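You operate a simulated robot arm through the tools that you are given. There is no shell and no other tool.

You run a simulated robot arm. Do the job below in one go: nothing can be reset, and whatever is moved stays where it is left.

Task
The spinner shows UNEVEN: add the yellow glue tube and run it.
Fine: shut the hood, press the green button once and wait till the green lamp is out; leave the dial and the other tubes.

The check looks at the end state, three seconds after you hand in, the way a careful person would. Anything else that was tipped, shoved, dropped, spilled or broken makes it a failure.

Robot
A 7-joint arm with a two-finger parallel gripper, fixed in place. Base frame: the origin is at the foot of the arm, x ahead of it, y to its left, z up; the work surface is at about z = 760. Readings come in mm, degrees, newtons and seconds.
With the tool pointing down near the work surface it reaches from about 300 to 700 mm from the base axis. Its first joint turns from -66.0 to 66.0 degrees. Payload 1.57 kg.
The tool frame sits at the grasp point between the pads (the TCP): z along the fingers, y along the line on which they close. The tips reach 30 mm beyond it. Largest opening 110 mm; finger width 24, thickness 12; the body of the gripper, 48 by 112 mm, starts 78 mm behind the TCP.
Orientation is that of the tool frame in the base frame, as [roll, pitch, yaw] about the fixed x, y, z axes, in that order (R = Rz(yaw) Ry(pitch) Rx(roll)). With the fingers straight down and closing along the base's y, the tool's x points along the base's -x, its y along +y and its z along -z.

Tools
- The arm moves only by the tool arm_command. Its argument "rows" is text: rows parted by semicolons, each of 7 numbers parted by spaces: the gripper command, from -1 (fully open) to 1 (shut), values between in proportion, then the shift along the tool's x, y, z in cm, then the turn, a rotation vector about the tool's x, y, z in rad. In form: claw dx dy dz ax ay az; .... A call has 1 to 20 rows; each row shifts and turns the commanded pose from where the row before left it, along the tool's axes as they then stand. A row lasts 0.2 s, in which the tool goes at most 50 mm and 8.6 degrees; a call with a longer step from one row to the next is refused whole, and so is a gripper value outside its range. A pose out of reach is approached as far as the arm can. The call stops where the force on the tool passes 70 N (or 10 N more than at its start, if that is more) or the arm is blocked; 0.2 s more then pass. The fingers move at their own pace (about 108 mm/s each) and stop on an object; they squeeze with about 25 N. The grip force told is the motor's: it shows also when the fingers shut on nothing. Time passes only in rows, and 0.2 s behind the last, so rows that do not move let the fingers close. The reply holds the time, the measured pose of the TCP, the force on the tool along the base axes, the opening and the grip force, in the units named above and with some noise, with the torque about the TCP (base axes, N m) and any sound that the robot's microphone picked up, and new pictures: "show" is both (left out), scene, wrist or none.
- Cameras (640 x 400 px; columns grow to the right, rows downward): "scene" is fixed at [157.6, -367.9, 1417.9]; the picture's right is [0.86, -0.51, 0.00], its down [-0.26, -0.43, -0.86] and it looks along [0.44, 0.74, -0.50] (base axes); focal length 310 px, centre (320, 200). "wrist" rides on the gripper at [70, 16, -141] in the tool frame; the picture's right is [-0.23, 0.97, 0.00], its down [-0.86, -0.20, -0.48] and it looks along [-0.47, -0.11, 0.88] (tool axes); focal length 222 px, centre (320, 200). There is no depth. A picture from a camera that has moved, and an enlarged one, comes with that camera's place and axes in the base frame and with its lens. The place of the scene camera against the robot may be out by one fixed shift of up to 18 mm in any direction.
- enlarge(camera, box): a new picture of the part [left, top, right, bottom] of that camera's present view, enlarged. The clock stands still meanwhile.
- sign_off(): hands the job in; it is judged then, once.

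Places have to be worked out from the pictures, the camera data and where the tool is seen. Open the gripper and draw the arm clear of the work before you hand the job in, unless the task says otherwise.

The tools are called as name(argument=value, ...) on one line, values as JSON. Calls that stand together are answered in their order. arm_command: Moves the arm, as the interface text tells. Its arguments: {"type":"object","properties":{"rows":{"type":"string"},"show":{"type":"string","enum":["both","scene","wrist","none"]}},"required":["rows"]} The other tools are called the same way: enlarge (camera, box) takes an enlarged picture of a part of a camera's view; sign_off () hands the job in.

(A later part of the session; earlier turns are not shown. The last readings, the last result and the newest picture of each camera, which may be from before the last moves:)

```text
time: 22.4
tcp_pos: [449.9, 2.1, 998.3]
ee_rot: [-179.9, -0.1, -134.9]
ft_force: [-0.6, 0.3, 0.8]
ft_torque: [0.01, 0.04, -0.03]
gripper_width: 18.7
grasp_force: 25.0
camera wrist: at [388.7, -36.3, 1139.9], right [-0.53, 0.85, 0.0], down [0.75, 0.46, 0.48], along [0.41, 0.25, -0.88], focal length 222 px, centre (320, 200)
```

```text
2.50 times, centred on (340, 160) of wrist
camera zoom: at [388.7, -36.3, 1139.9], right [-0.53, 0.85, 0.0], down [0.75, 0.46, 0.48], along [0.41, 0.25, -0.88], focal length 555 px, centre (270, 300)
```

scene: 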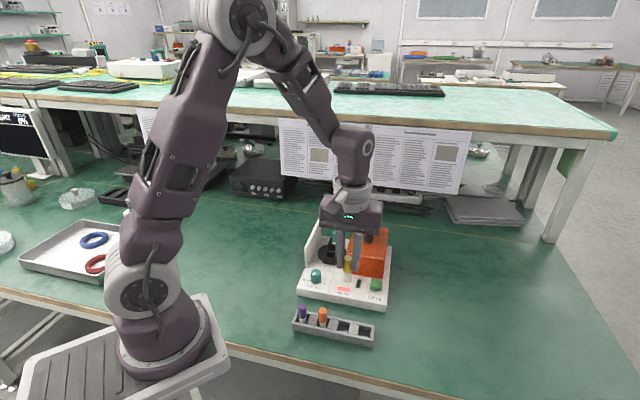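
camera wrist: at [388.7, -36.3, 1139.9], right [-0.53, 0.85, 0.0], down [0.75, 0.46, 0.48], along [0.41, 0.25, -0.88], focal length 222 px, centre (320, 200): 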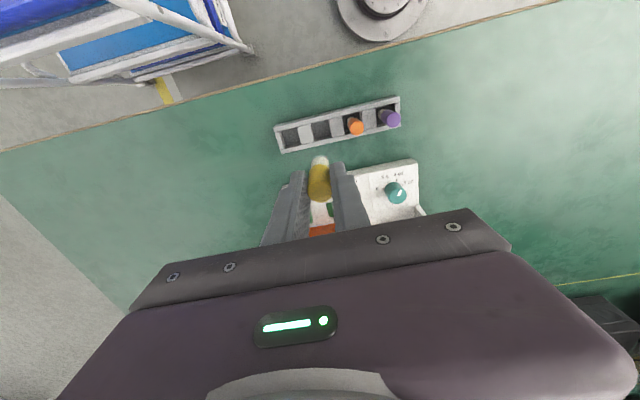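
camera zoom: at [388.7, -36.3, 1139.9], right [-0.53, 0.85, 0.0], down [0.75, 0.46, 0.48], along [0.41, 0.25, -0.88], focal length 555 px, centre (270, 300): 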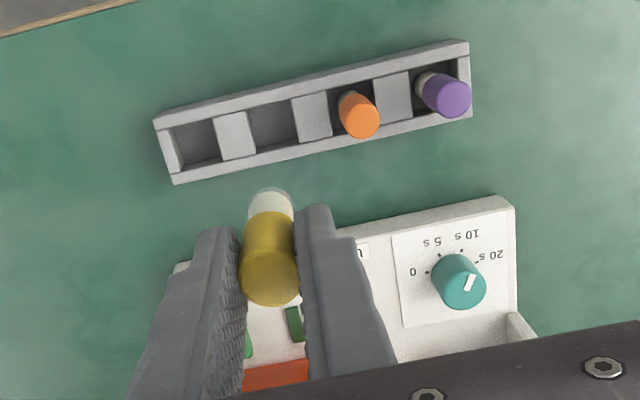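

The tube is lifted upright and centred in the pads. I carry it at height to above the empty front cup at ≈(541,208) and look again.

arm_command(rows="1 -3.5 1.35 0 0 0 0; 1 -3.5 1.35 0 0 0 0; 1 -3.5 1.35 0 0 0 0; 1 -3.5 1.35 0 0 0 0; 1 -3.5 1.35 0 0 0 0; 1 -3.5 1.38 0 0 0 0; 1 0 0 1.5 0 0 0; 1 0 0 1.5 0 0 0; 1 0 0 0 0 0 0; 1 0 0 0 0 0 0")

enlarge(camera="scene", box=[300, 190, 400, 290])

enlarge(camera="wrist", box=[250, 80, 390, 220])

```text
time: 24.6
tcp_pos: [540.7, 208.7, 968.7]
ee_rot: [180.0, 0.0, -134.9]
ft_force: [0.1, -0.1, 0.1]
ft_torque: [-0.01, 0.01, 0.0]
gripper_width: 18.4
grasp_force: 25.1
camera wrist: at [479.2, 169.8, 1109.5], right [-0.53, 0.85, 0.0], down [0.75, 0.46, 0.48], along [0.41, 0.25, -0.88], focal length 222 px, centre (320, 200)
```

scene: 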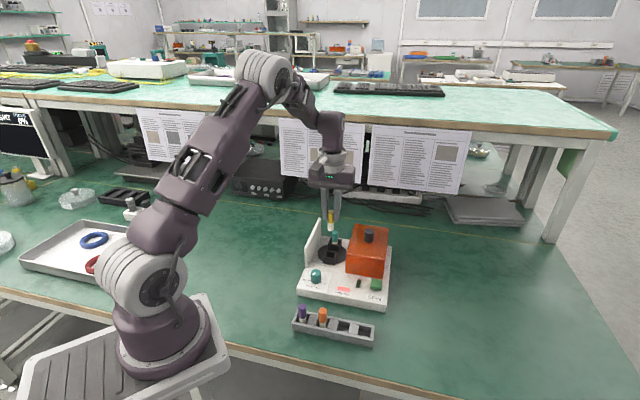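
wrist: 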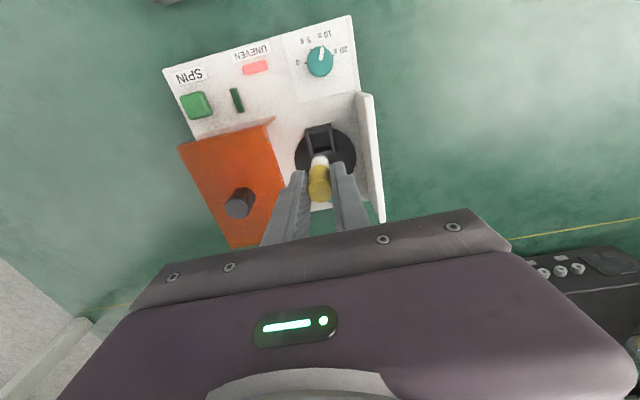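

```text
4.00 times, centred on (350, 240) of scene
camera zoom: at [157.6, -367.9, 1417.9], right [0.86, -0.51, 0.0], down [-0.26, -0.43, -0.86], along [0.44, 0.74, -0.5], focal length 1240 px, centre (200, 40)
```

zoom: 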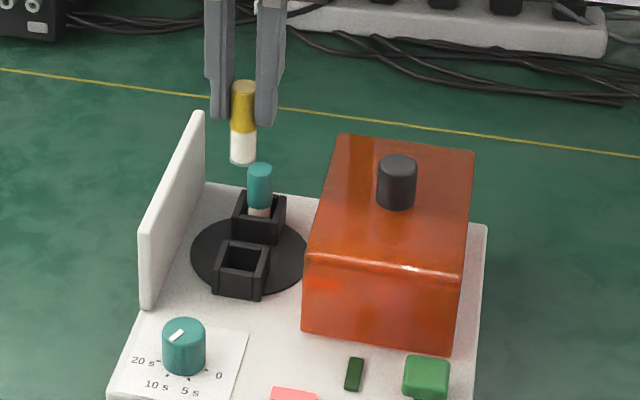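

```text
2.86 times, centred on (320, 150) of wrist
camera zoom: at [479.2, 169.8, 1109.5], right [-0.53, 0.85, 0.0], down [0.75, 0.46, 0.48], along [0.41, 0.25, -0.88], focal length 635 px, centre (320, 343)
```

zoom: 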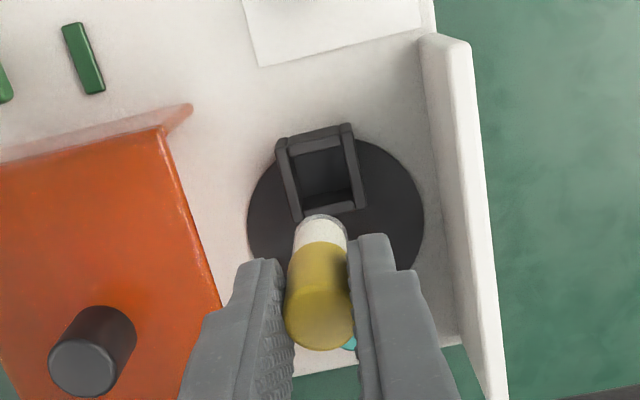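

The refined geometry puts the cup centre within about 1 mm of the TCP (rim z≈815, opening ≈24 mm). I trim 1 mm and descend to just above the rim.

arm_command(rows="1 -0.05 0.1 2 0 0 0; 1 0 0 3 0 0 0; 1 0 0 2 0 0 0; 1 0 0 1 0 0 0; 1 0 0 0 0 0 0; 1 0 0 0 0 0 0")

enlarge(camera="scene", box=[300, 210, 380, 290])

enlarge(camera="wrist", box=[250, 80, 390, 220])

```text
time: 26.0
tcp_pos: [539.1, 209.7, 888.7]
ee_rot: [-180.0, 0.1, -134.9]
ft_force: [-1.2, 0.3, 0.2]
ft_torque: [-0.02, -0.02, -0.01]
gripper_width: 18.7
grasp_force: 24.6
camera wrist: at [478.7, 170.5, 1030.5], right [-0.53, 0.85, 0.0], down [0.75, 0.46, 0.48], along [0.41, 0.25, -0.88], focal length 222 px, centre (320, 200)
```

scene: 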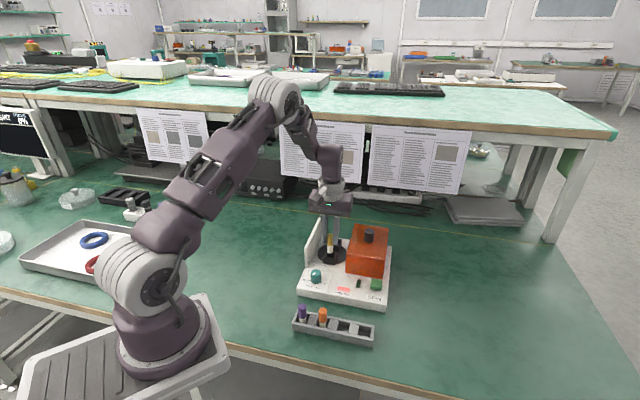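
wrist: 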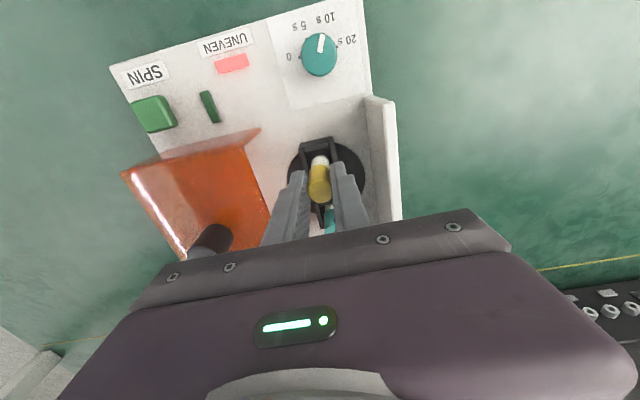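

```text
5.00 times, centred on (340, 250) of scene
camera zoom: at [157.6, -367.9, 1417.9], right [0.86, -0.51, 0.0], down [-0.26, -0.43, -0.86], along [0.44, 0.74, -0.5], focal length 1550 px, centre (220, -50)
```

zoom: 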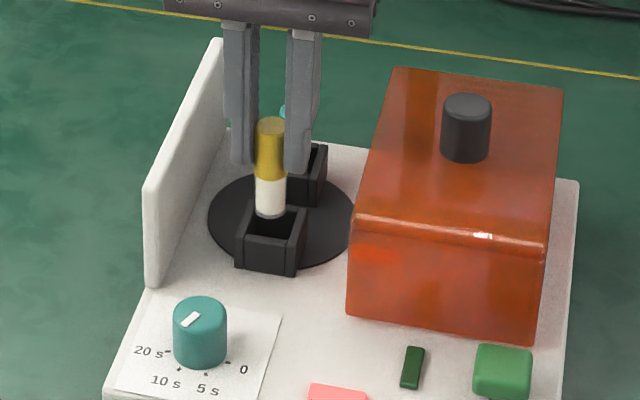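

```text
2.86 times, centred on (320, 150) of wrist
camera zoom: at [478.7, 170.5, 1030.5], right [-0.53, 0.85, 0.0], down [0.75, 0.46, 0.48], along [0.41, 0.25, -0.88], focal length 635 px, centre (320, 343)
```

zoom: 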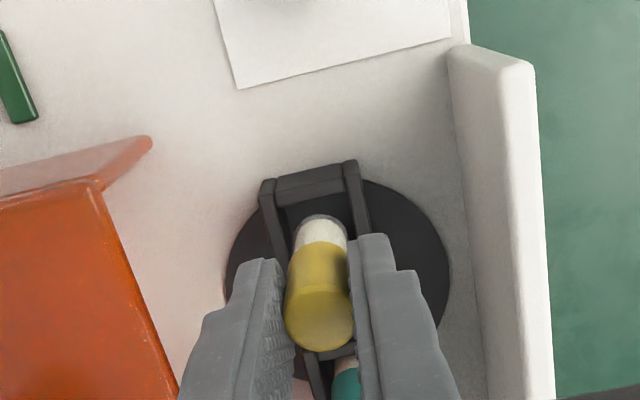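

The tube bottom (≈827) is about 12 mm above the rim and lines up with the opening within about 2 mm. I descend 20 mm slowly, watching the force.

arm_command(rows="1 0 0 0.5 0 0 0; 1 0 0 0.5 0 0 0; 1 0 0 0.5 0 0 0; 1 0 0 0.5 0 0 0; 1 0 0 0 0 0 0")

enlarge(camera="scene", box=[310, 220, 370, 280])

enlarge(camera="wrist", box=[250, 80, 390, 220])

```text
time: 27.2
tcp_pos: [538.7, 210.4, 868.4]
ee_rot: [-179.9, 0.1, -134.9]
ft_force: [0.1, -2.3, -0.2]
ft_torque: [0.02, -0.04, 0.01]
gripper_width: 18.5
grasp_force: 25.6
camera wrist: at [477.3, 171.7, 1009.1], right [-0.53, 0.85, 0.0], down [0.75, 0.46, 0.48], along [0.41, 0.25, -0.88], focal length 222 px, centre (320, 200)
```

scene: 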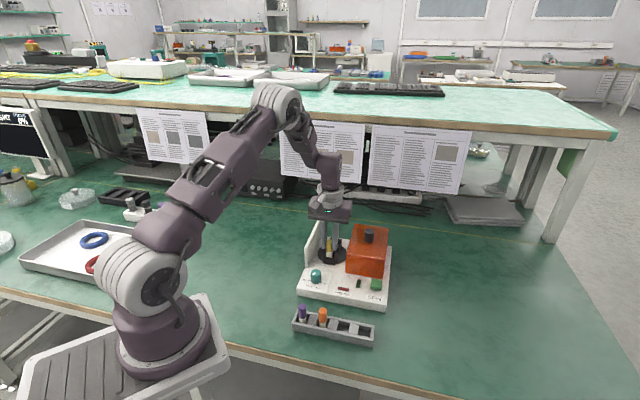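
wrist: 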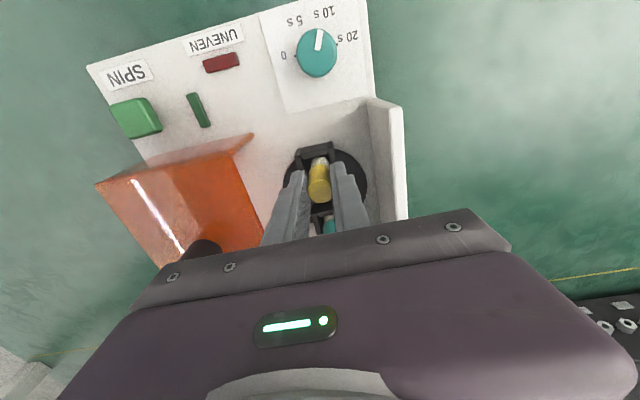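

```text
6.67 times, centred on (340, 250) of scene
camera zoom: at [157.6, -367.9, 1417.9], right [0.86, -0.51, 0.0], down [-0.26, -0.43, -0.86], along [0.44, 0.74, -0.5], focal length 2066 px, centre (187, -133)
```

zoom: 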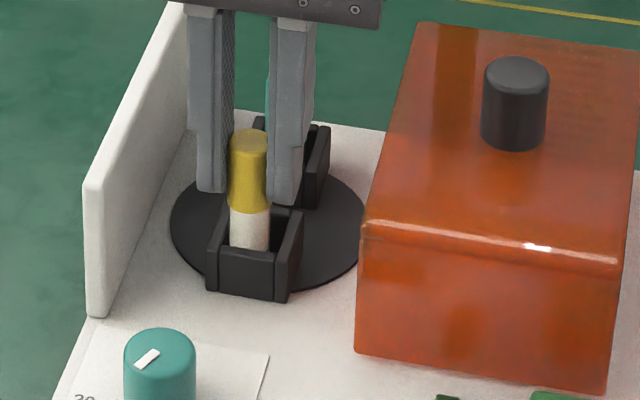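

```text
2.86 times, centred on (320, 150) of wrist
camera zoom: at [477.3, 171.7, 1009.1], right [-0.53, 0.85, 0.0], down [0.75, 0.46, 0.48], along [0.41, 0.25, -0.88], focal length 635 px, centre (320, 343)
```

zoom: 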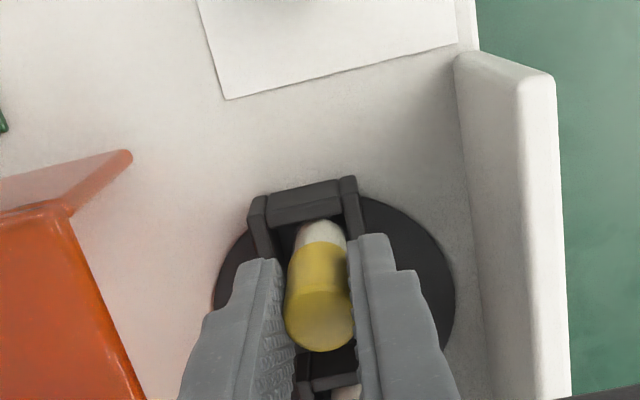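

The UNEVEN lamp has gone dark, so the tube is inside the cup. I lower it gently until it touches the cup floor.

arm_command(rows="1 0 0 0.3 0 0 0; 1 0 0 0.3 0 0 0; 1 0 0 0.2 0 0 0; 1 0 0 0 0 0 0", show="none")

enlarge(camera="scene", box=[310, 220, 370, 280])

```text
time: 28.2
tcp_pos: [538.9, 211.0, 860.9]
ee_rot: [-180.0, 0.0, -134.9]
ft_force: [-0.4, 0.6, 0.0]
ft_torque: [0.02, 0.0, 0.01]
gripper_width: 18.6
grasp_force: 24.6
```

```text
6.67 times, centred on (340, 250) of scene
camera zoom: at [157.6, -367.9, 1417.9], right [0.86, -0.51, 0.0], down [-0.26, -0.43, -0.86], along [0.44, 0.74, -0.5], focal length 2066 px, centre (187, -133)
```

zoom: 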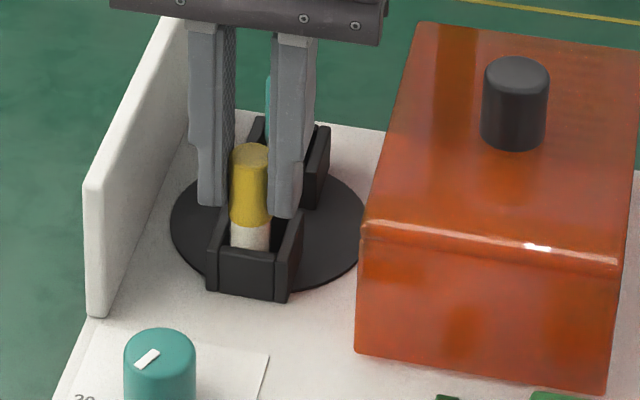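

No contact yet. I continue down in 2–3 mm steps.

arm_command(rows="1 0 0 0.2 0 0 0; 1 0 0 0.2 0 0 0; 1 0 0 0 0 0 0", show="none")

```text
time: 29.0
tcp_pos: [539.7, 209.5, 857.3]
ee_rot: [179.9, 0.0, -135.0]
ft_force: [0.3, -1.1, 0.0]
ft_torque: [-0.01, -0.01, 0.0]
gripper_width: 18.6
grasp_force: 25.3
```

Still free; another 4 mm in 2 mm steps.

arm_command(rows="1 0 0 0.2 0 0 0; 1 0 0 0.2 0 0 0; 1 0 0 0 0 0 0", show="wrist")

enlarge(camera="scene", box=[310, 220, 370, 280])

```text
time: 29.8
tcp_pos: [539.9, 209.4, 853.3]
ee_rot: [-179.9, 0.1, -134.9]
ft_force: [-3.1, -1.0, 18.0]
ft_torque: [-0.09, 0.19, 0.02]
gripper_width: 18.4
grasp_force: 25.7
camera wrist: at [477.9, 171.2, 994.4], right [-0.53, 0.85, 0.0], down [0.74, 0.46, 0.48], along [0.41, 0.25, -0.88], focal length 222 px, centre (320, 200)
```

wrist: 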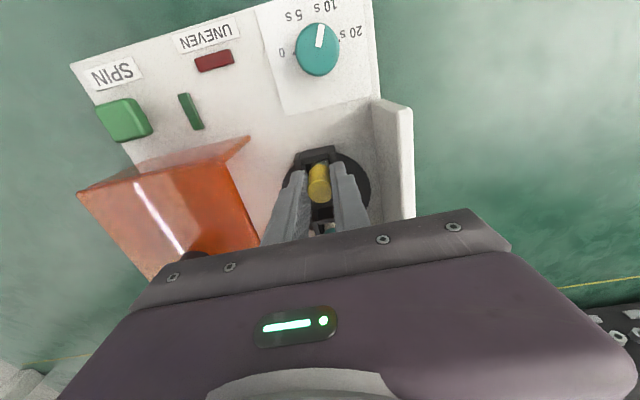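

```text
6.67 times, centred on (340, 250) of scene
camera zoom: at [157.2, -368.0, 1417.9], right [0.86, -0.51, 0.0], down [-0.26, -0.43, -0.86], along [0.44, 0.74, -0.5], focal length 2066 px, centre (187, -133)
```

zoom: 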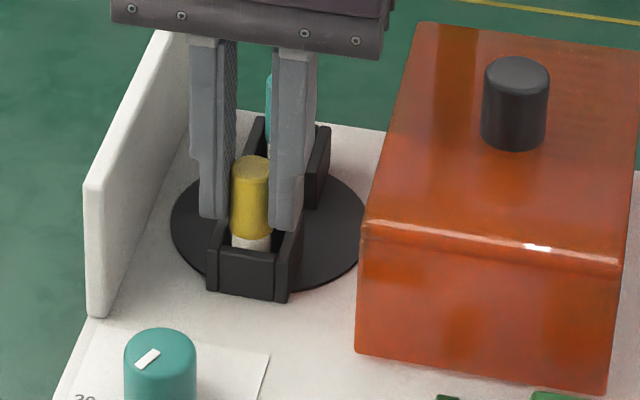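

Contact at 18 N: the tube is seated on the cup floor, protruding like the teal one. I relieve 1 mm, open modestly, and rise straight up.

arm_command(rows="1 0 0 -0.1 0 0 0; 0.6 0 0 0 0 0 0; 0.35 0 0 0 0 0 0; 0.35 0 0 0 0 0 0; 0.35 0 0 -1 0 0 0; 0.35 0 0 -2 0 0 0; 0.35 0 0 -4 0 0 0; 0.35 0 0 -4 0 0 0; 0.35 0 0 0 0 0 0")

enlarge(camera="scene", box=[300, 205, 400, 305])

enlarge(camera="wrist", box=[180, 0, 400, 220])

```text
time: 31.8
tcp_pos: [539.5, 212.3, 963.3]
ee_rot: [-180.0, -0.1, -134.8]
ft_force: [0.2, 0.4, -1.3]
ft_torque: [0.0, 0.04, 0.02]
gripper_width: 35.4
grasp_force: 0.2
camera wrist: at [477.3, 172.9, 1104.4], right [-0.53, 0.85, 0.0], down [0.75, 0.46, 0.48], along [0.41, 0.25, -0.88], focal length 222 px, centre (320, 200)
```

scene: 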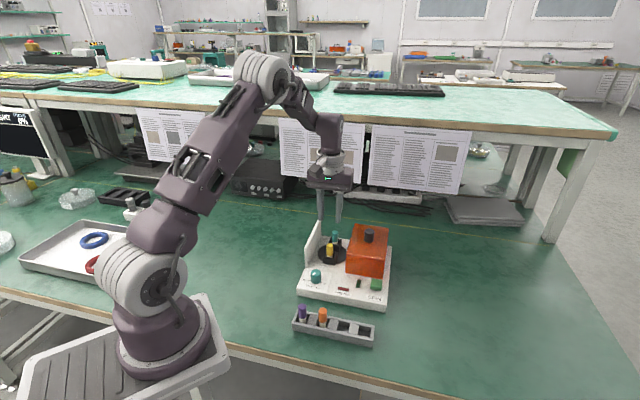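
wrist: 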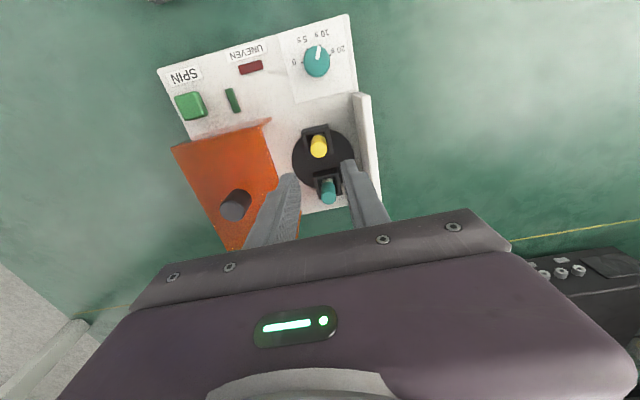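

```text
4.00 times, centred on (350, 255) of scene
camera zoom: at [157.6, -367.9, 1417.9], right [0.86, -0.51, 0.0], down [-0.26, -0.43, -0.86], along [0.44, 0.74, -0.5], focal length 1240 px, centre (200, -20)
```

zoom: 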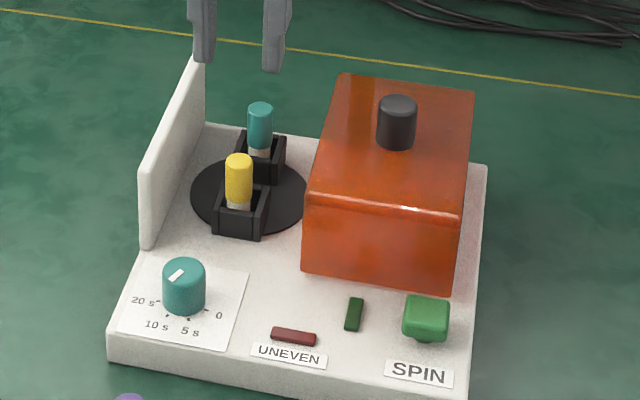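

```text
1.82 times, centred on (290, 110) of wrist
camera zoom: at [477.3, 172.9, 1104.4], right [-0.53, 0.85, 0.0], down [0.75, 0.46, 0.48], along [0.41, 0.25, -0.88], focal length 404 px, centre (374, 364)
```

zoom: 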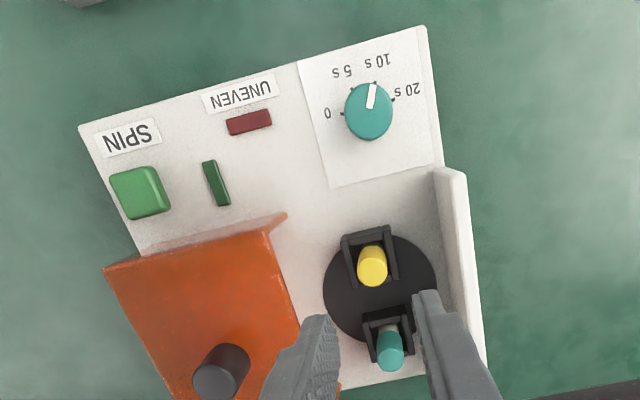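

The tube is seated, the UNEVEN lamp is off and nothing else moved. Now I go back over the hood knob at ≈(635,153).

arm_command(rows="-0.1 0 0 -3 0 0 0; -0.1 -0.67 -2.7 0 0 0 0; -0.1 -0.67 -2.7 0 0 0 0; -0.1 -0.67 -2.7 0 0 0 0; -0.1 -0.67 -2.7 0 0 0 0; -0.1 0 0 3 0 0 0; -0.1 0 0 3 0 0 0; -0.1 0 0 0 0 0 0; -0.1 0 0 0 0 0 0")

enlarge(camera="wrist", box=[220, 80, 420, 220])

```text
time: 33.8
tcp_pos: [633.7, 153.0, 934.5]
ee_rot: [180.0, 0.0, -134.9]
ft_force: [0.4, -0.3, 0.1]
ft_torque: [0.0, -0.01, -0.01]
gripper_width: 60.6
grasp_force: 0.0
camera wrist: at [572.7, 113.9, 1073.7], right [-0.53, 0.85, 0.0], down [0.75, 0.46, 0.48], along [0.41, 0.25, -0.88], focal length 222 px, centre (320, 200)
```

scene: 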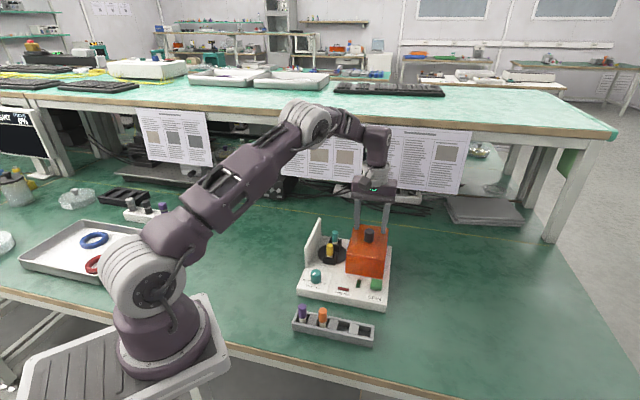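
wrist: 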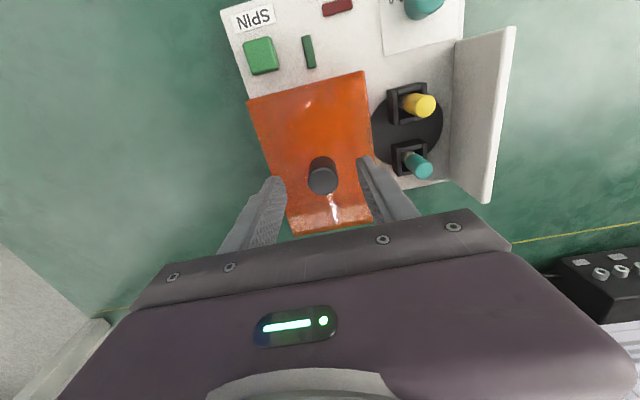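

```text
2.86 times, centred on (320, 150) of wrist
camera zoom: at [572.7, 113.9, 1073.7], right [-0.53, 0.85, 0.0], down [0.75, 0.46, 0.48], along [0.41, 0.25, -0.88], focal length 635 px, centre (320, 343)
```

zoom: 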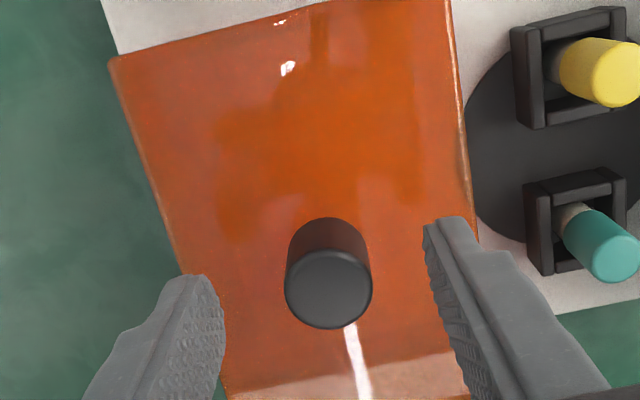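

The knob is within ~2.5 mm of the finger centre. I trim, descend to the same grip height (≈913) and close.

arm_command(rows="-0.1 -0.15 0.15 0.8 0 0 0; -0.1 0 0 0.8 0 0 0; -0.1 0 0 0.4 0 0 0; 0.3 0 0 0 0 0 0; 1 0 0 0 0 0 0; 1 0 0 0 0 0 0; 1 0 0 0 0 0 0", show="wrist")

```text
time: 35.4
tcp_pos: [634.7, 154.8, 912.1]
ee_rot: [-179.9, 0.0, -134.9]
ft_force: [0.5, -0.1, -2.8]
ft_torque: [-0.16, -0.21, 0.03]
gripper_width: 27.0
grasp_force: 38.1
camera wrist: at [573.3, 116.2, 1053.5], right [-0.53, 0.85, 0.0], down [0.75, 0.46, 0.48], along [0.41, 0.25, -0.88], focal length 222 px, centre (320, 200)
```

wrist: 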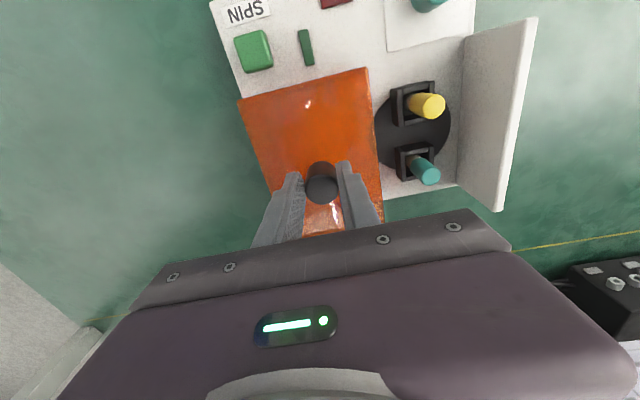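

Knob held with little load. I slide the hood back toward the plate (tool +y), first 50 mm.

arm_command(rows="1 0 0.3 0 0 0 0; 1 0 0.5 0 0 0 0; 1 0 0.6 0 0 0 0; 1 0 0.6 0 0 0 0; 1 0 0.6 0 0 0 0; 1 0 0.6 0 0 0 0; 1 0 0.6 0 0 0 0; 1 0 0.6 0 0 0 0; 1 0 0.6 0 0 0 0; 1 0 0 0 0 0 0", show="scene")

```text
time: 37.6
tcp_pos: [599.4, 190.8, 913.3]
ee_rot: [-180.0, 0.0, -134.9]
ft_force: [3.1, 2.0, -13.8]
ft_torque: [0.45, -0.82, 0.01]
gripper_width: 27.3
grasp_force: 37.8
```

scene: 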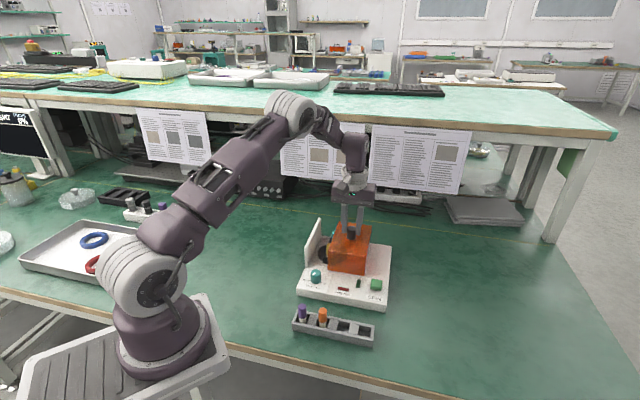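

Sliding smoothly; about 55 mm remain. I continue 51 mm.

arm_command(rows="1 0 0.6 0 0 0 0; 1 0 0.6 0 0 0 0; 1 0 0.6 0 0 0 0; 1 0 0.6 0 0 0 0; 1 0 0.6 0 0 0 0; 1 0 0.6 0 0 0 0; 1 0 0.6 0 0 0 0; 1 0 0.5 0 0 0 0; 1 0 0.4 0 0 0 0; 1 0 0 0 0 0 0", show="none")

enlarge(camera="scene", box=[295, 200, 375, 280])

```text
time: 39.8
tcp_pos: [563.2, 226.9, 912.0]
ee_rot: [180.0, 0.0, -134.9]
ft_force: [2.8, 4.3, -6.5]
ft_torque: [0.19, -0.53, -0.11]
gripper_width: 27.2
grasp_force: 38.5
```

```text
5.00 times, centred on (335, 240) of scene
camera zoom: at [157.7, -367.7, 1417.9], right [0.86, -0.51, 0.0], down [-0.26, -0.43, -0.86], along [0.44, 0.74, -0.5], focal length 1550 px, centre (245, 0)
```

zoom: 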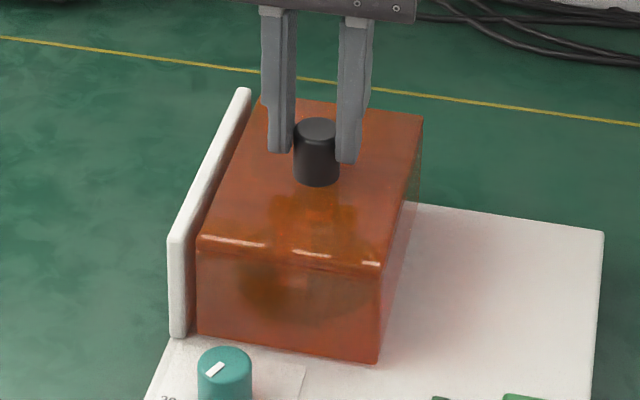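

About 3–5 mm remain. I close in 1.5 mm steps, watching for the stop force.

arm_command(rows="1 0 0.15 0 0 0 0; 1 0 0.15 0 0 0 0; 1 0 0 0 0 0 0", show="none")

enlarge(camera="scene", box=[298, 212, 348, 272])

```text
time: 40.6
tcp_pos: [561.3, 228.0, 912.4]
ee_rot: [180.0, 0.1, -134.8]
ft_force: [5.7, 6.1, -9.3]
ft_torque: [-0.33, -0.1, 0.01]
gripper_width: 27.4
grasp_force: 37.9
```

```text
6.67 times, centred on (323, 242) of scene
camera zoom: at [157.9, -367.6, 1418.0], right [0.86, -0.51, 0.0], down [-0.26, -0.43, -0.86], along [0.44, 0.74, -0.5], focal length 2066 px, centre (300, -80)
```

zoom: 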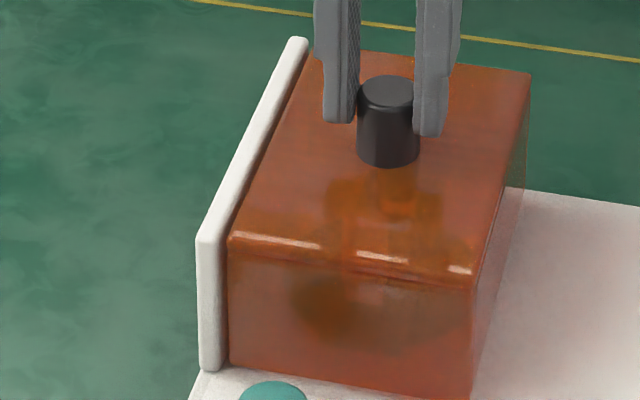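

It nearly matches the initial closed picture; I nudge further until I feel the stop.

arm_command(rows="1 0 0.1 0 0 0 0; 1 0 0.1 0 0 0 0; 1 0 0 0 0 0 0", show="none")

```text
time: 41.4
tcp_pos: [560.4, 228.5, 912.9]
ee_rot: [-179.9, -0.1, -134.9]
ft_force: [12.7, 0.5, -5.2]
ft_torque: [-0.19, 0.1, -0.02]
gripper_width: 27.1
grasp_force: 37.3
```

The stop force is starting (≈9 N). One more millimetre or so to be sure it is fully shut.

arm_command(rows="1 0 0.1 0 0 0 0; 1 0 0.05 0 0 0 0; 1 0 0 0 0 0 0", show="none")

```text
time: 42.2
tcp_pos: [559.9, 229.5, 913.0]
ee_rot: [-179.8, 0.0, -135.0]
ft_force: [27.3, -14.8, -11.3]
ft_torque: [-0.2, -0.61, -0.24]
gripper_width: 27.1
grasp_force: 38.3
```

Firm stop at ≈30 N at the original closed position: the hood is shut. I relieve 1.5 mm, release and rise.

arm_command(rows="1 0 -0.1 0 0 0 0; 1 0 -0.05 0 0 0 0; 0.3 0 0 0 0 0 0; -0.1 0 0 0 0 0 0; -0.1 0 0 0 0 0 0; -0.1 0 0 -2 0 0 0; -0.1 0 0 -4 0 0 0; -0.1 0 0 -4 0 0 0; -0.1 0 0 0 0 0 0")

enlarge(camera="scene", box=[285, 205, 405, 315])

enlarge(camera="wrist", box=[180, 0, 380, 200])

```text
time: 44.2
tcp_pos: [560.9, 229.8, 1014.6]
ee_rot: [-180.0, 0.0, -134.9]
ft_force: [-0.6, -0.7, -0.2]
ft_torque: [-0.01, 0.02, -0.03]
gripper_width: 60.5
grasp_force: 0.1
camera wrist: at [498.6, 191.6, 1154.7], right [-0.53, 0.85, 0.0], down [0.75, 0.46, 0.48], along [0.41, 0.25, -0.88], focal length 222 px, centre (320, 200)
```

scene: 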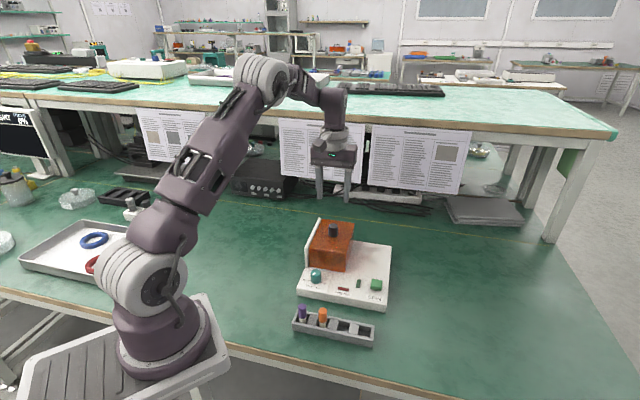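
wrist: 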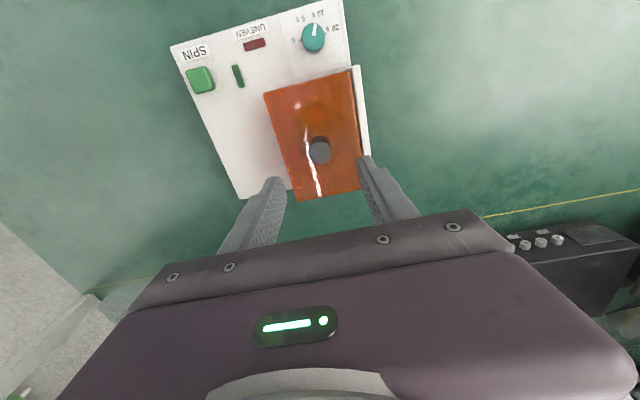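

```text
3.64 times, centred on (345, 260) of scene
camera zoom: at [157.6, -367.9, 1417.9], right [0.86, -0.51, 0.0], down [-0.26, -0.43, -0.86], along [0.44, 0.74, -0.5], focal length 1127 px, centre (229, -18)
```

zoom: 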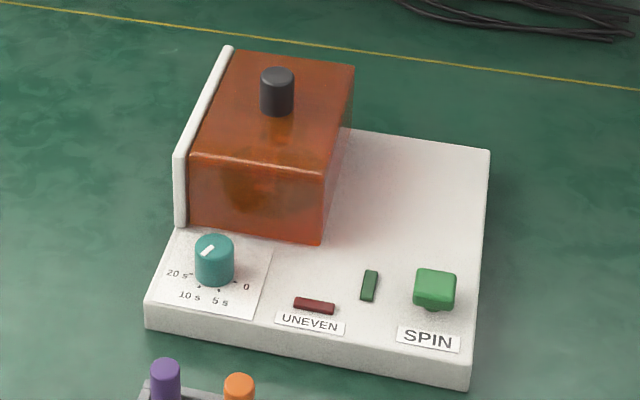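

```text
2.00 times, centred on (280, 100) of wrist
camera zoom: at [498.6, 191.6, 1154.7], right [-0.53, 0.85, 0.0], down [0.75, 0.46, 0.48], along [0.41, 0.25, -0.88], focal length 444 px, centre (400, 400)
```

zoom: 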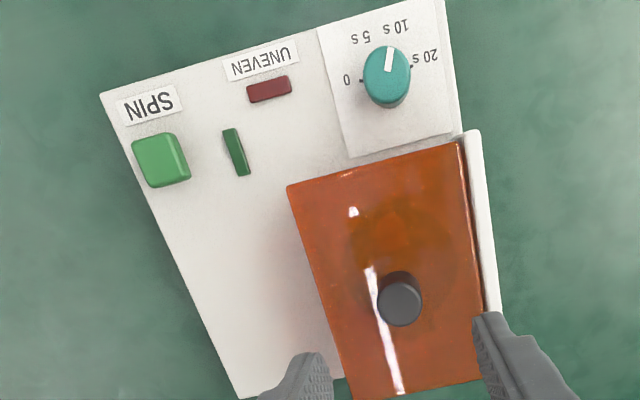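

The hood is exactly as at the start, shut. Three views place the green button's top at about (586,54,810); I close the fingers and move above it.

arm_command(rows="1 2.1 -2.84 0 0 0 0; 1 2.1 -2.84 0 0 0 0; 1 2.1 -2.84 0 0 0 0; 1 2.1 -2.84 0 0 0 0; 1 2.2 -2.87 0 0 0 0; 1 0 0 4 0 0 0; 1 0 0 4 0 0 0; 1 0 0 4 0 0 0; 1 0 0 2.5 0 0 0; 1 0 0 0 0 0 0; 1 0 0 0 0 0 0")

enlarge(camera="scene", box=[320, 230, 410, 320])

enlarge(camera="wrist", box=[240, 80, 420, 220])

```text
time: 46.6
tcp_pos: [586.0, 54.1, 867.0]
ee_rot: [179.9, 0.0, -134.9]
ft_force: [0.3, -0.4, 0.3]
ft_torque: [-0.04, 0.0, -0.01]
gripper_width: 0.2
grasp_force: 21.2
camera wrist: at [524.6, 15.5, 1008.9], right [-0.53, 0.85, 0.0], down [0.75, 0.46, 0.48], along [0.41, 0.25, -0.88], focal length 222 px, centre (320, 200)
```

scene: 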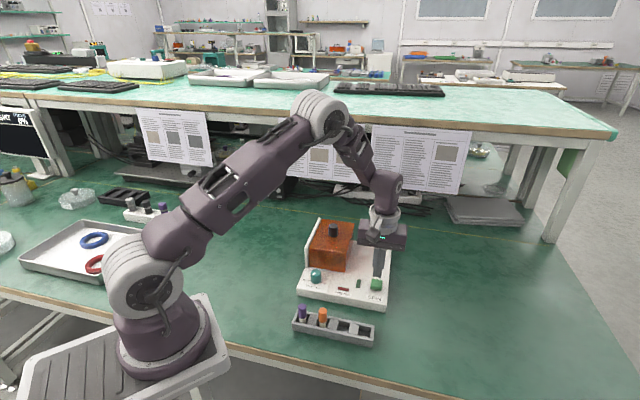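
wrist: 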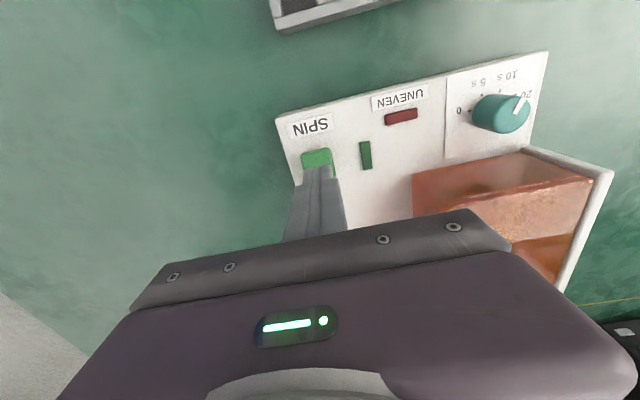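

```text
4.44 times, centred on (365, 275) of scene
camera zoom: at [157.6, -367.9, 1417.9], right [0.86, -0.51, 0.0], down [-0.26, -0.43, -0.86], along [0.44, 0.74, -0.5], focal length 1378 px, centre (120, -133)
```

zoom: 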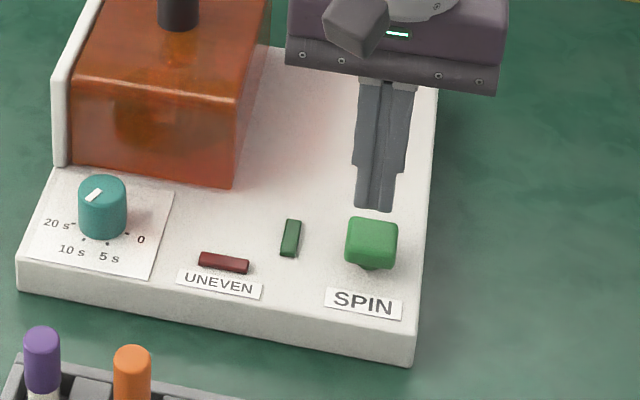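

```text
2.86 times, centred on (330, 150) of wrist
camera zoom: at [524.6, 15.5, 1008.9], right [-0.53, 0.85, 0.0], down [0.75, 0.46, 0.48], along [0.41, 0.25, -0.88], focal length 635 px, centre (291, 343)
```

zoom: 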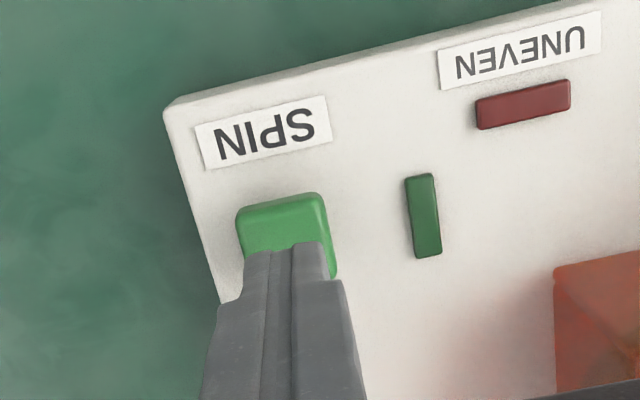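

The closed fingertips are centred over the button, about 27 mm above it. I come down near it, then press in small steps.

arm_command(rows="1 0.1 0 0.8 0 0 0; 1 0 0 0.8 0 0 0; 1 0 0 0.6 0 0 0; 1 0 0 0 0 0 0", show="wrist")

enlarge(camera="scene", box=[340, 250, 400, 310])

```text
time: 47.6
tcp_pos: [585.7, 52.7, 844.5]
ee_rot: [180.0, 0.0, -134.9]
ft_force: [0.1, -0.4, 0.3]
ft_torque: [-0.01, -0.02, 0.01]
gripper_width: 0.2
grasp_force: 21.2
camera wrist: at [523.1, 14.4, 986.6], right [-0.53, 0.85, 0.0], down [0.75, 0.46, 0.48], along [0.41, 0.25, -0.88], focal length 222 px, centre (320, 200)
```

wrist: 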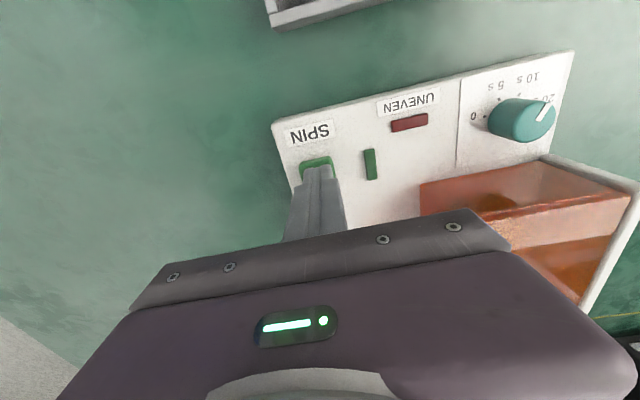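

```text
6.67 times, centred on (370, 280) of scene
camera zoom: at [157.6, -367.9, 1417.9], right [0.86, -0.51, 0.0], down [-0.26, -0.43, -0.86], along [0.44, 0.74, -0.5], focal length 2066 px, centre (-13, -333)
```

zoom: 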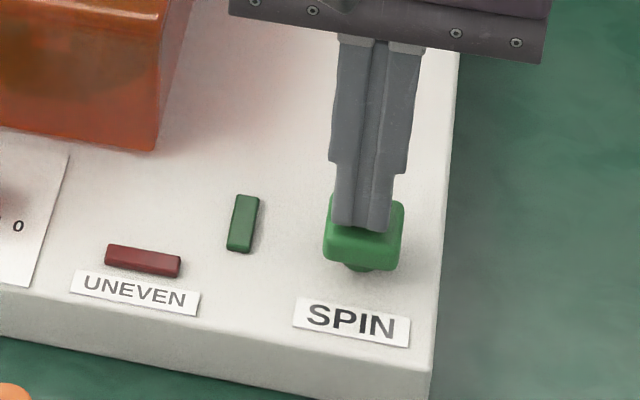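

Tips are just a few millimetres above the button. I press down in 1.5 mm steps.

arm_command(rows="1 0 0 0.15 0 0 0; 1 0 0 0.15 0 0 0; 1 0 0 0.15 0 0 0", show="none")

enlarge(camera="scene", box=[340, 250, 400, 310])

```text
time: 48.4
tcp_pos: [585.1, 54.7, 840.8]
ee_rot: [180.0, 0.1, -134.8]
ft_force: [0.7, -0.1, 0.5]
ft_torque: [0.04, 0.0, -0.02]
gripper_width: 0.0
grasp_force: 21.2
```

```text
6.67 times, centred on (370, 280) of scene
camera zoom: at [157.5, -367.9, 1417.9], right [0.86, -0.51, 0.0], down [-0.26, -0.43, -0.86], along [0.44, 0.74, -0.5], focal length 2066 px, centre (-13, -333)
```

zoom: 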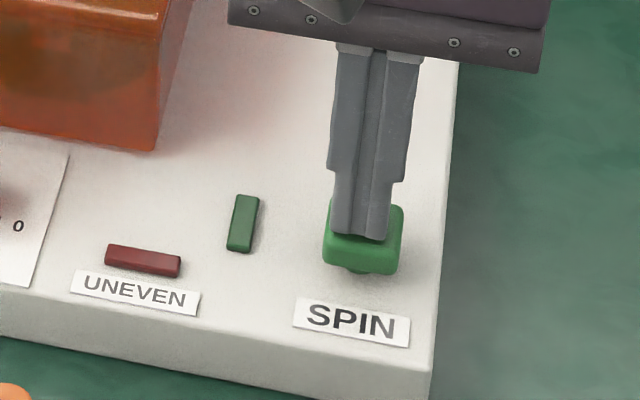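

Still no force and the lamp is dark. I continue pressing 4.5 mm in small steps.

arm_command(rows="1 0 0 0.15 0 0 0; 1 0 0 0.15 0 0 0; 1 0 0 0.15 0 0 0", show="none")

enlarge(camera="scene", box=[340, 250, 400, 310])

```text
time: 49.2
tcp_pos: [585.0, 53.7, 838.1]
ee_rot: [179.9, 0.0, -135.0]
ft_force: [0.1, 0.8, 3.0]
ft_torque: [0.03, 0.02, 0.0]
gripper_width: 0.2
grasp_force: 20.8
heard: click
```

```text
6.67 times, centred on (370, 280) of scene
camera zoom: at [157.5, -367.9, 1417.9], right [0.86, -0.51, 0.0], down [-0.26, -0.43, -0.86], along [0.44, 0.74, -0.5], focal length 2066 px, centre (-13, -333)
```

zoom: 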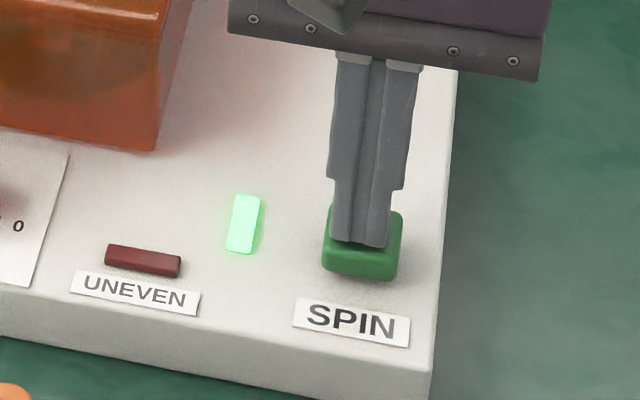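

A click was heard and the green lamp lit. I lift off straight up and let time pass while backing away.

arm_command(rows="1 0 0 -2 0 0 0; 1 0 0 -4 0 0 0; 1 0 0 -4 0 0 0; 1 0 0 -4 0 0 0; 0 0 0 -4 0 0 0; -1 4 0 0 0 0 0; -1 4 0 0 0 0 0; -1 4 0 0 0 0 0; -1 0 0 0 0 0 0")

enlarge(camera="scene", box=[285, 205, 405, 315])

```text
time: 51.2
tcp_pos: [499.4, -30.9, 1017.8]
ee_rot: [-179.9, 0.0, -135.0]
ft_force: [0.5, 0.2, -0.3]
ft_torque: [0.0, -0.03, 0.01]
gripper_width: 110.0
grasp_force: 0.0
camera wrist: at [437.2, -69.0, 1158.9], right [-0.53, 0.85, 0.0], down [0.75, 0.46, 0.48], along [0.41, 0.25, -0.88], focal length 222 px, centre (320, 200)
```

scene: 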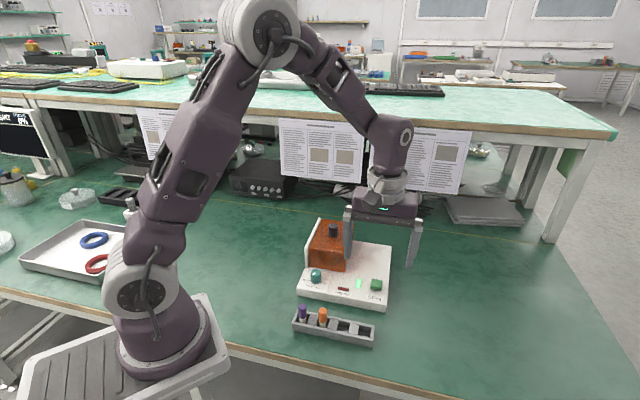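
wrist: 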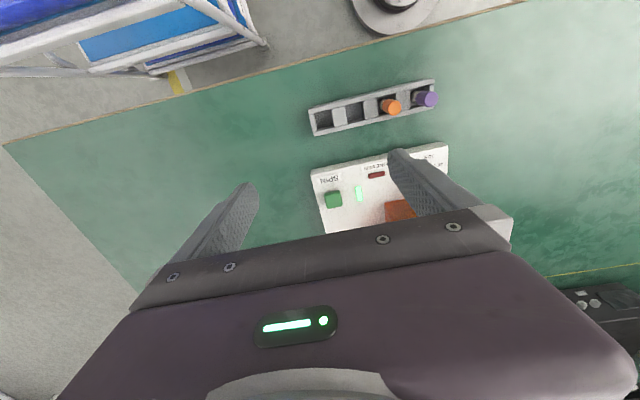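

```text
3.64 times, centred on (345, 260) of scene
camera zoom: at [157.6, -367.9, 1417.9], right [0.86, -0.51, 0.0], down [-0.26, -0.43, -0.86], along [0.44, 0.74, -0.5], focal length 1127 px, centre (229, -18)
```

zoom: 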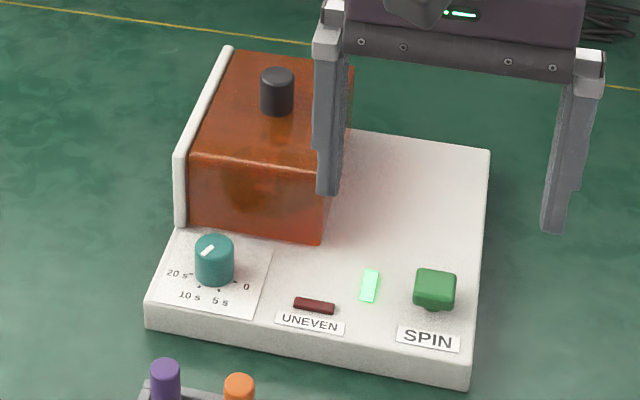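

The spinner is running with the lamp lit. I raise the arm clear and wait about 4 seconds.

arm_command(rows="-1 0 0 -4 0 0 0; -1 0 0 -4 0 0 0; -1 0 0 0 0 0 0; -1 0 0 0 0 0 0; -1 0 0 0 0 0 0; -1 0 0 0 0 0 0; -1 0 0 0 0 0 0; -1 0 0 0 0 0 0; -1 0 0 0 0 0 0; -1 0 0 0 0 0 0; -1 0 0 0 0 0 0; -1 0 0 0 0 0 0; -1 0 0 0 0 0 0; -1 0 0 0 0 0 0; -1 0 0 0 0 0 0; -1 0 0 0 0 0 0; -1 0 0 0 0 0 0; -1 0 0 0 0 0 0; -1 0 0 0 0 0 0; -1 0 0 0 0 0 0", show="scene")

```text
time: 55.4
tcp_pos: [499.2, -32.4, 1096.7]
ee_rot: [-180.0, -0.1, -134.9]
ft_force: [0.7, -0.4, 0.4]
ft_torque: [-0.02, 0.02, 0.03]
gripper_width: 110.0
grasp_force: 0.0
```

scene: 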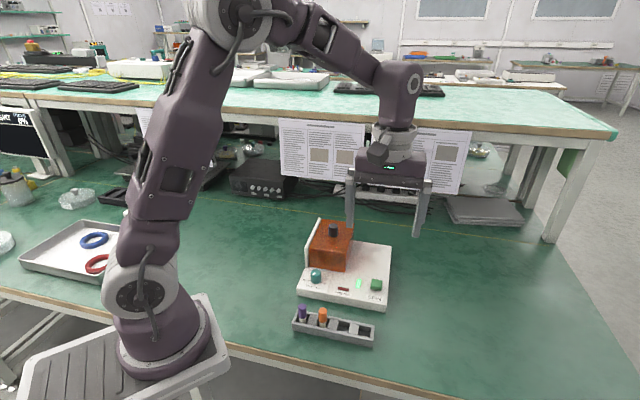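

The lamp is still lit; I wait another 4 seconds.

arm_command(rows="-1 0 0 0 0 0 0; -1 0 0 0 0 0 0; -1 0 0 0 0 0 0; -1 0 0 0 0 0 0; -1 0 0 0 0 0 0; -1 0 0 0 0 0 0; -1 0 0 0 0 0 0; -1 0 0 0 0 0 0; -1 0 0 0 0 0 0; -1 0 0 0 0 0 0; -1 0 0 0 0 0 0; -1 0 0 0 0 0 0; -1 0 0 0 0 0 0; -1 0 0 0 0 0 0; -1 0 0 0 0 0 0; -1 0 0 0 0 0 0; -1 0 0 0 0 0 0; -1 0 0 0 0 0 0; -1 0 0 0 0 0 0; -1 0 0 0 0 0 0", show="scene")

```text
time: 59.6
tcp_pos: [499.1, -32.7, 1096.2]
ee_rot: [-179.9, 0.0, -134.9]
ft_force: [-0.4, 0.7, 0.2]
ft_torque: [0.0, 0.02, -0.01]
gripper_width: 109.8
grasp_force: 0.0
```

scene: 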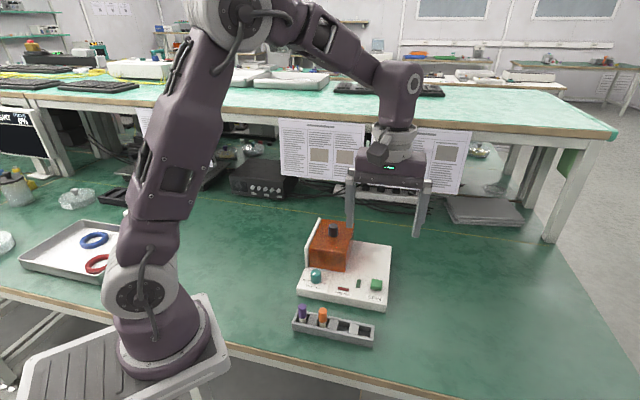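

The lamp looks dark now; I enlarge to confirm the lamp and overall state.

enlarge(camera="scene", box=[285, 205, 405, 350])

enlarge(camera="wrist", box=[260, 60, 460, 220])

```text
2.76 times, centred on (345, 278) of scene
camera zoom: at [157.6, -367.9, 1417.9], right [0.86, -0.51, 0.0], down [-0.26, -0.43, -0.86], along [0.44, 0.74, -0.5], focal length 855 px, centre (251, -14)
```

zoom: 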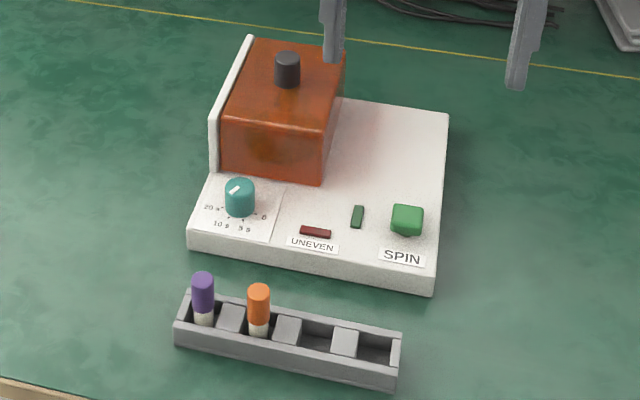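

```text
2.50 times, centred on (360, 140) of wrist
camera zoom: at [437.2, -71.1, 1237.2], right [-0.53, 0.85, 0.0], down [0.75, 0.46, 0.48], along [0.41, 0.25, -0.88], focal length 555 px, centre (220, 350)
```

zoom: 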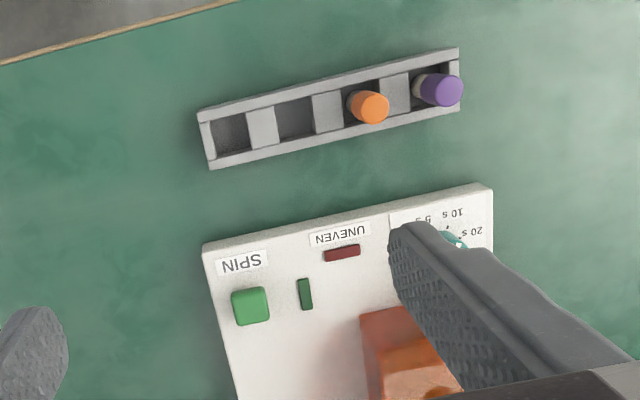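

The green lamp is out and UNEVEN is dark. A short wait confirms the lamp isn't just blinking.

arm_command(rows="-1 0 0 -3 0 0 0; -1 0 0 0 0 0 0; -1 0 0 0 0 0 0; -1 0 0 0 0 0 0; -1 0 0 0 0 0 0; -1 0 0 0 0 0 0; -1 0 0 0 0 0 0", show="none")

enlarge(camera="scene", box=[285, 205, 405, 350])

```text
time: 61.2
tcp_pos: [499.2, -30.6, 1126.0]
ee_rot: [180.0, 0.0, -134.9]
ft_force: [0.1, 0.6, 0.1]
ft_torque: [0.01, 0.01, -0.03]
gripper_width: 109.9
grasp_force: 0.1
```

```text
2.76 times, centred on (345, 278) of scene
camera zoom: at [157.6, -367.9, 1417.9], right [0.86, -0.51, 0.0], down [-0.26, -0.43, -0.86], along [0.44, 0.74, -0.5], focal length 855 px, centre (251, -14)
```

zoom: 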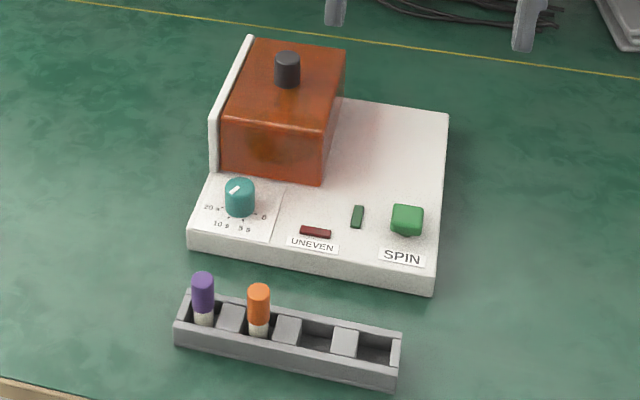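

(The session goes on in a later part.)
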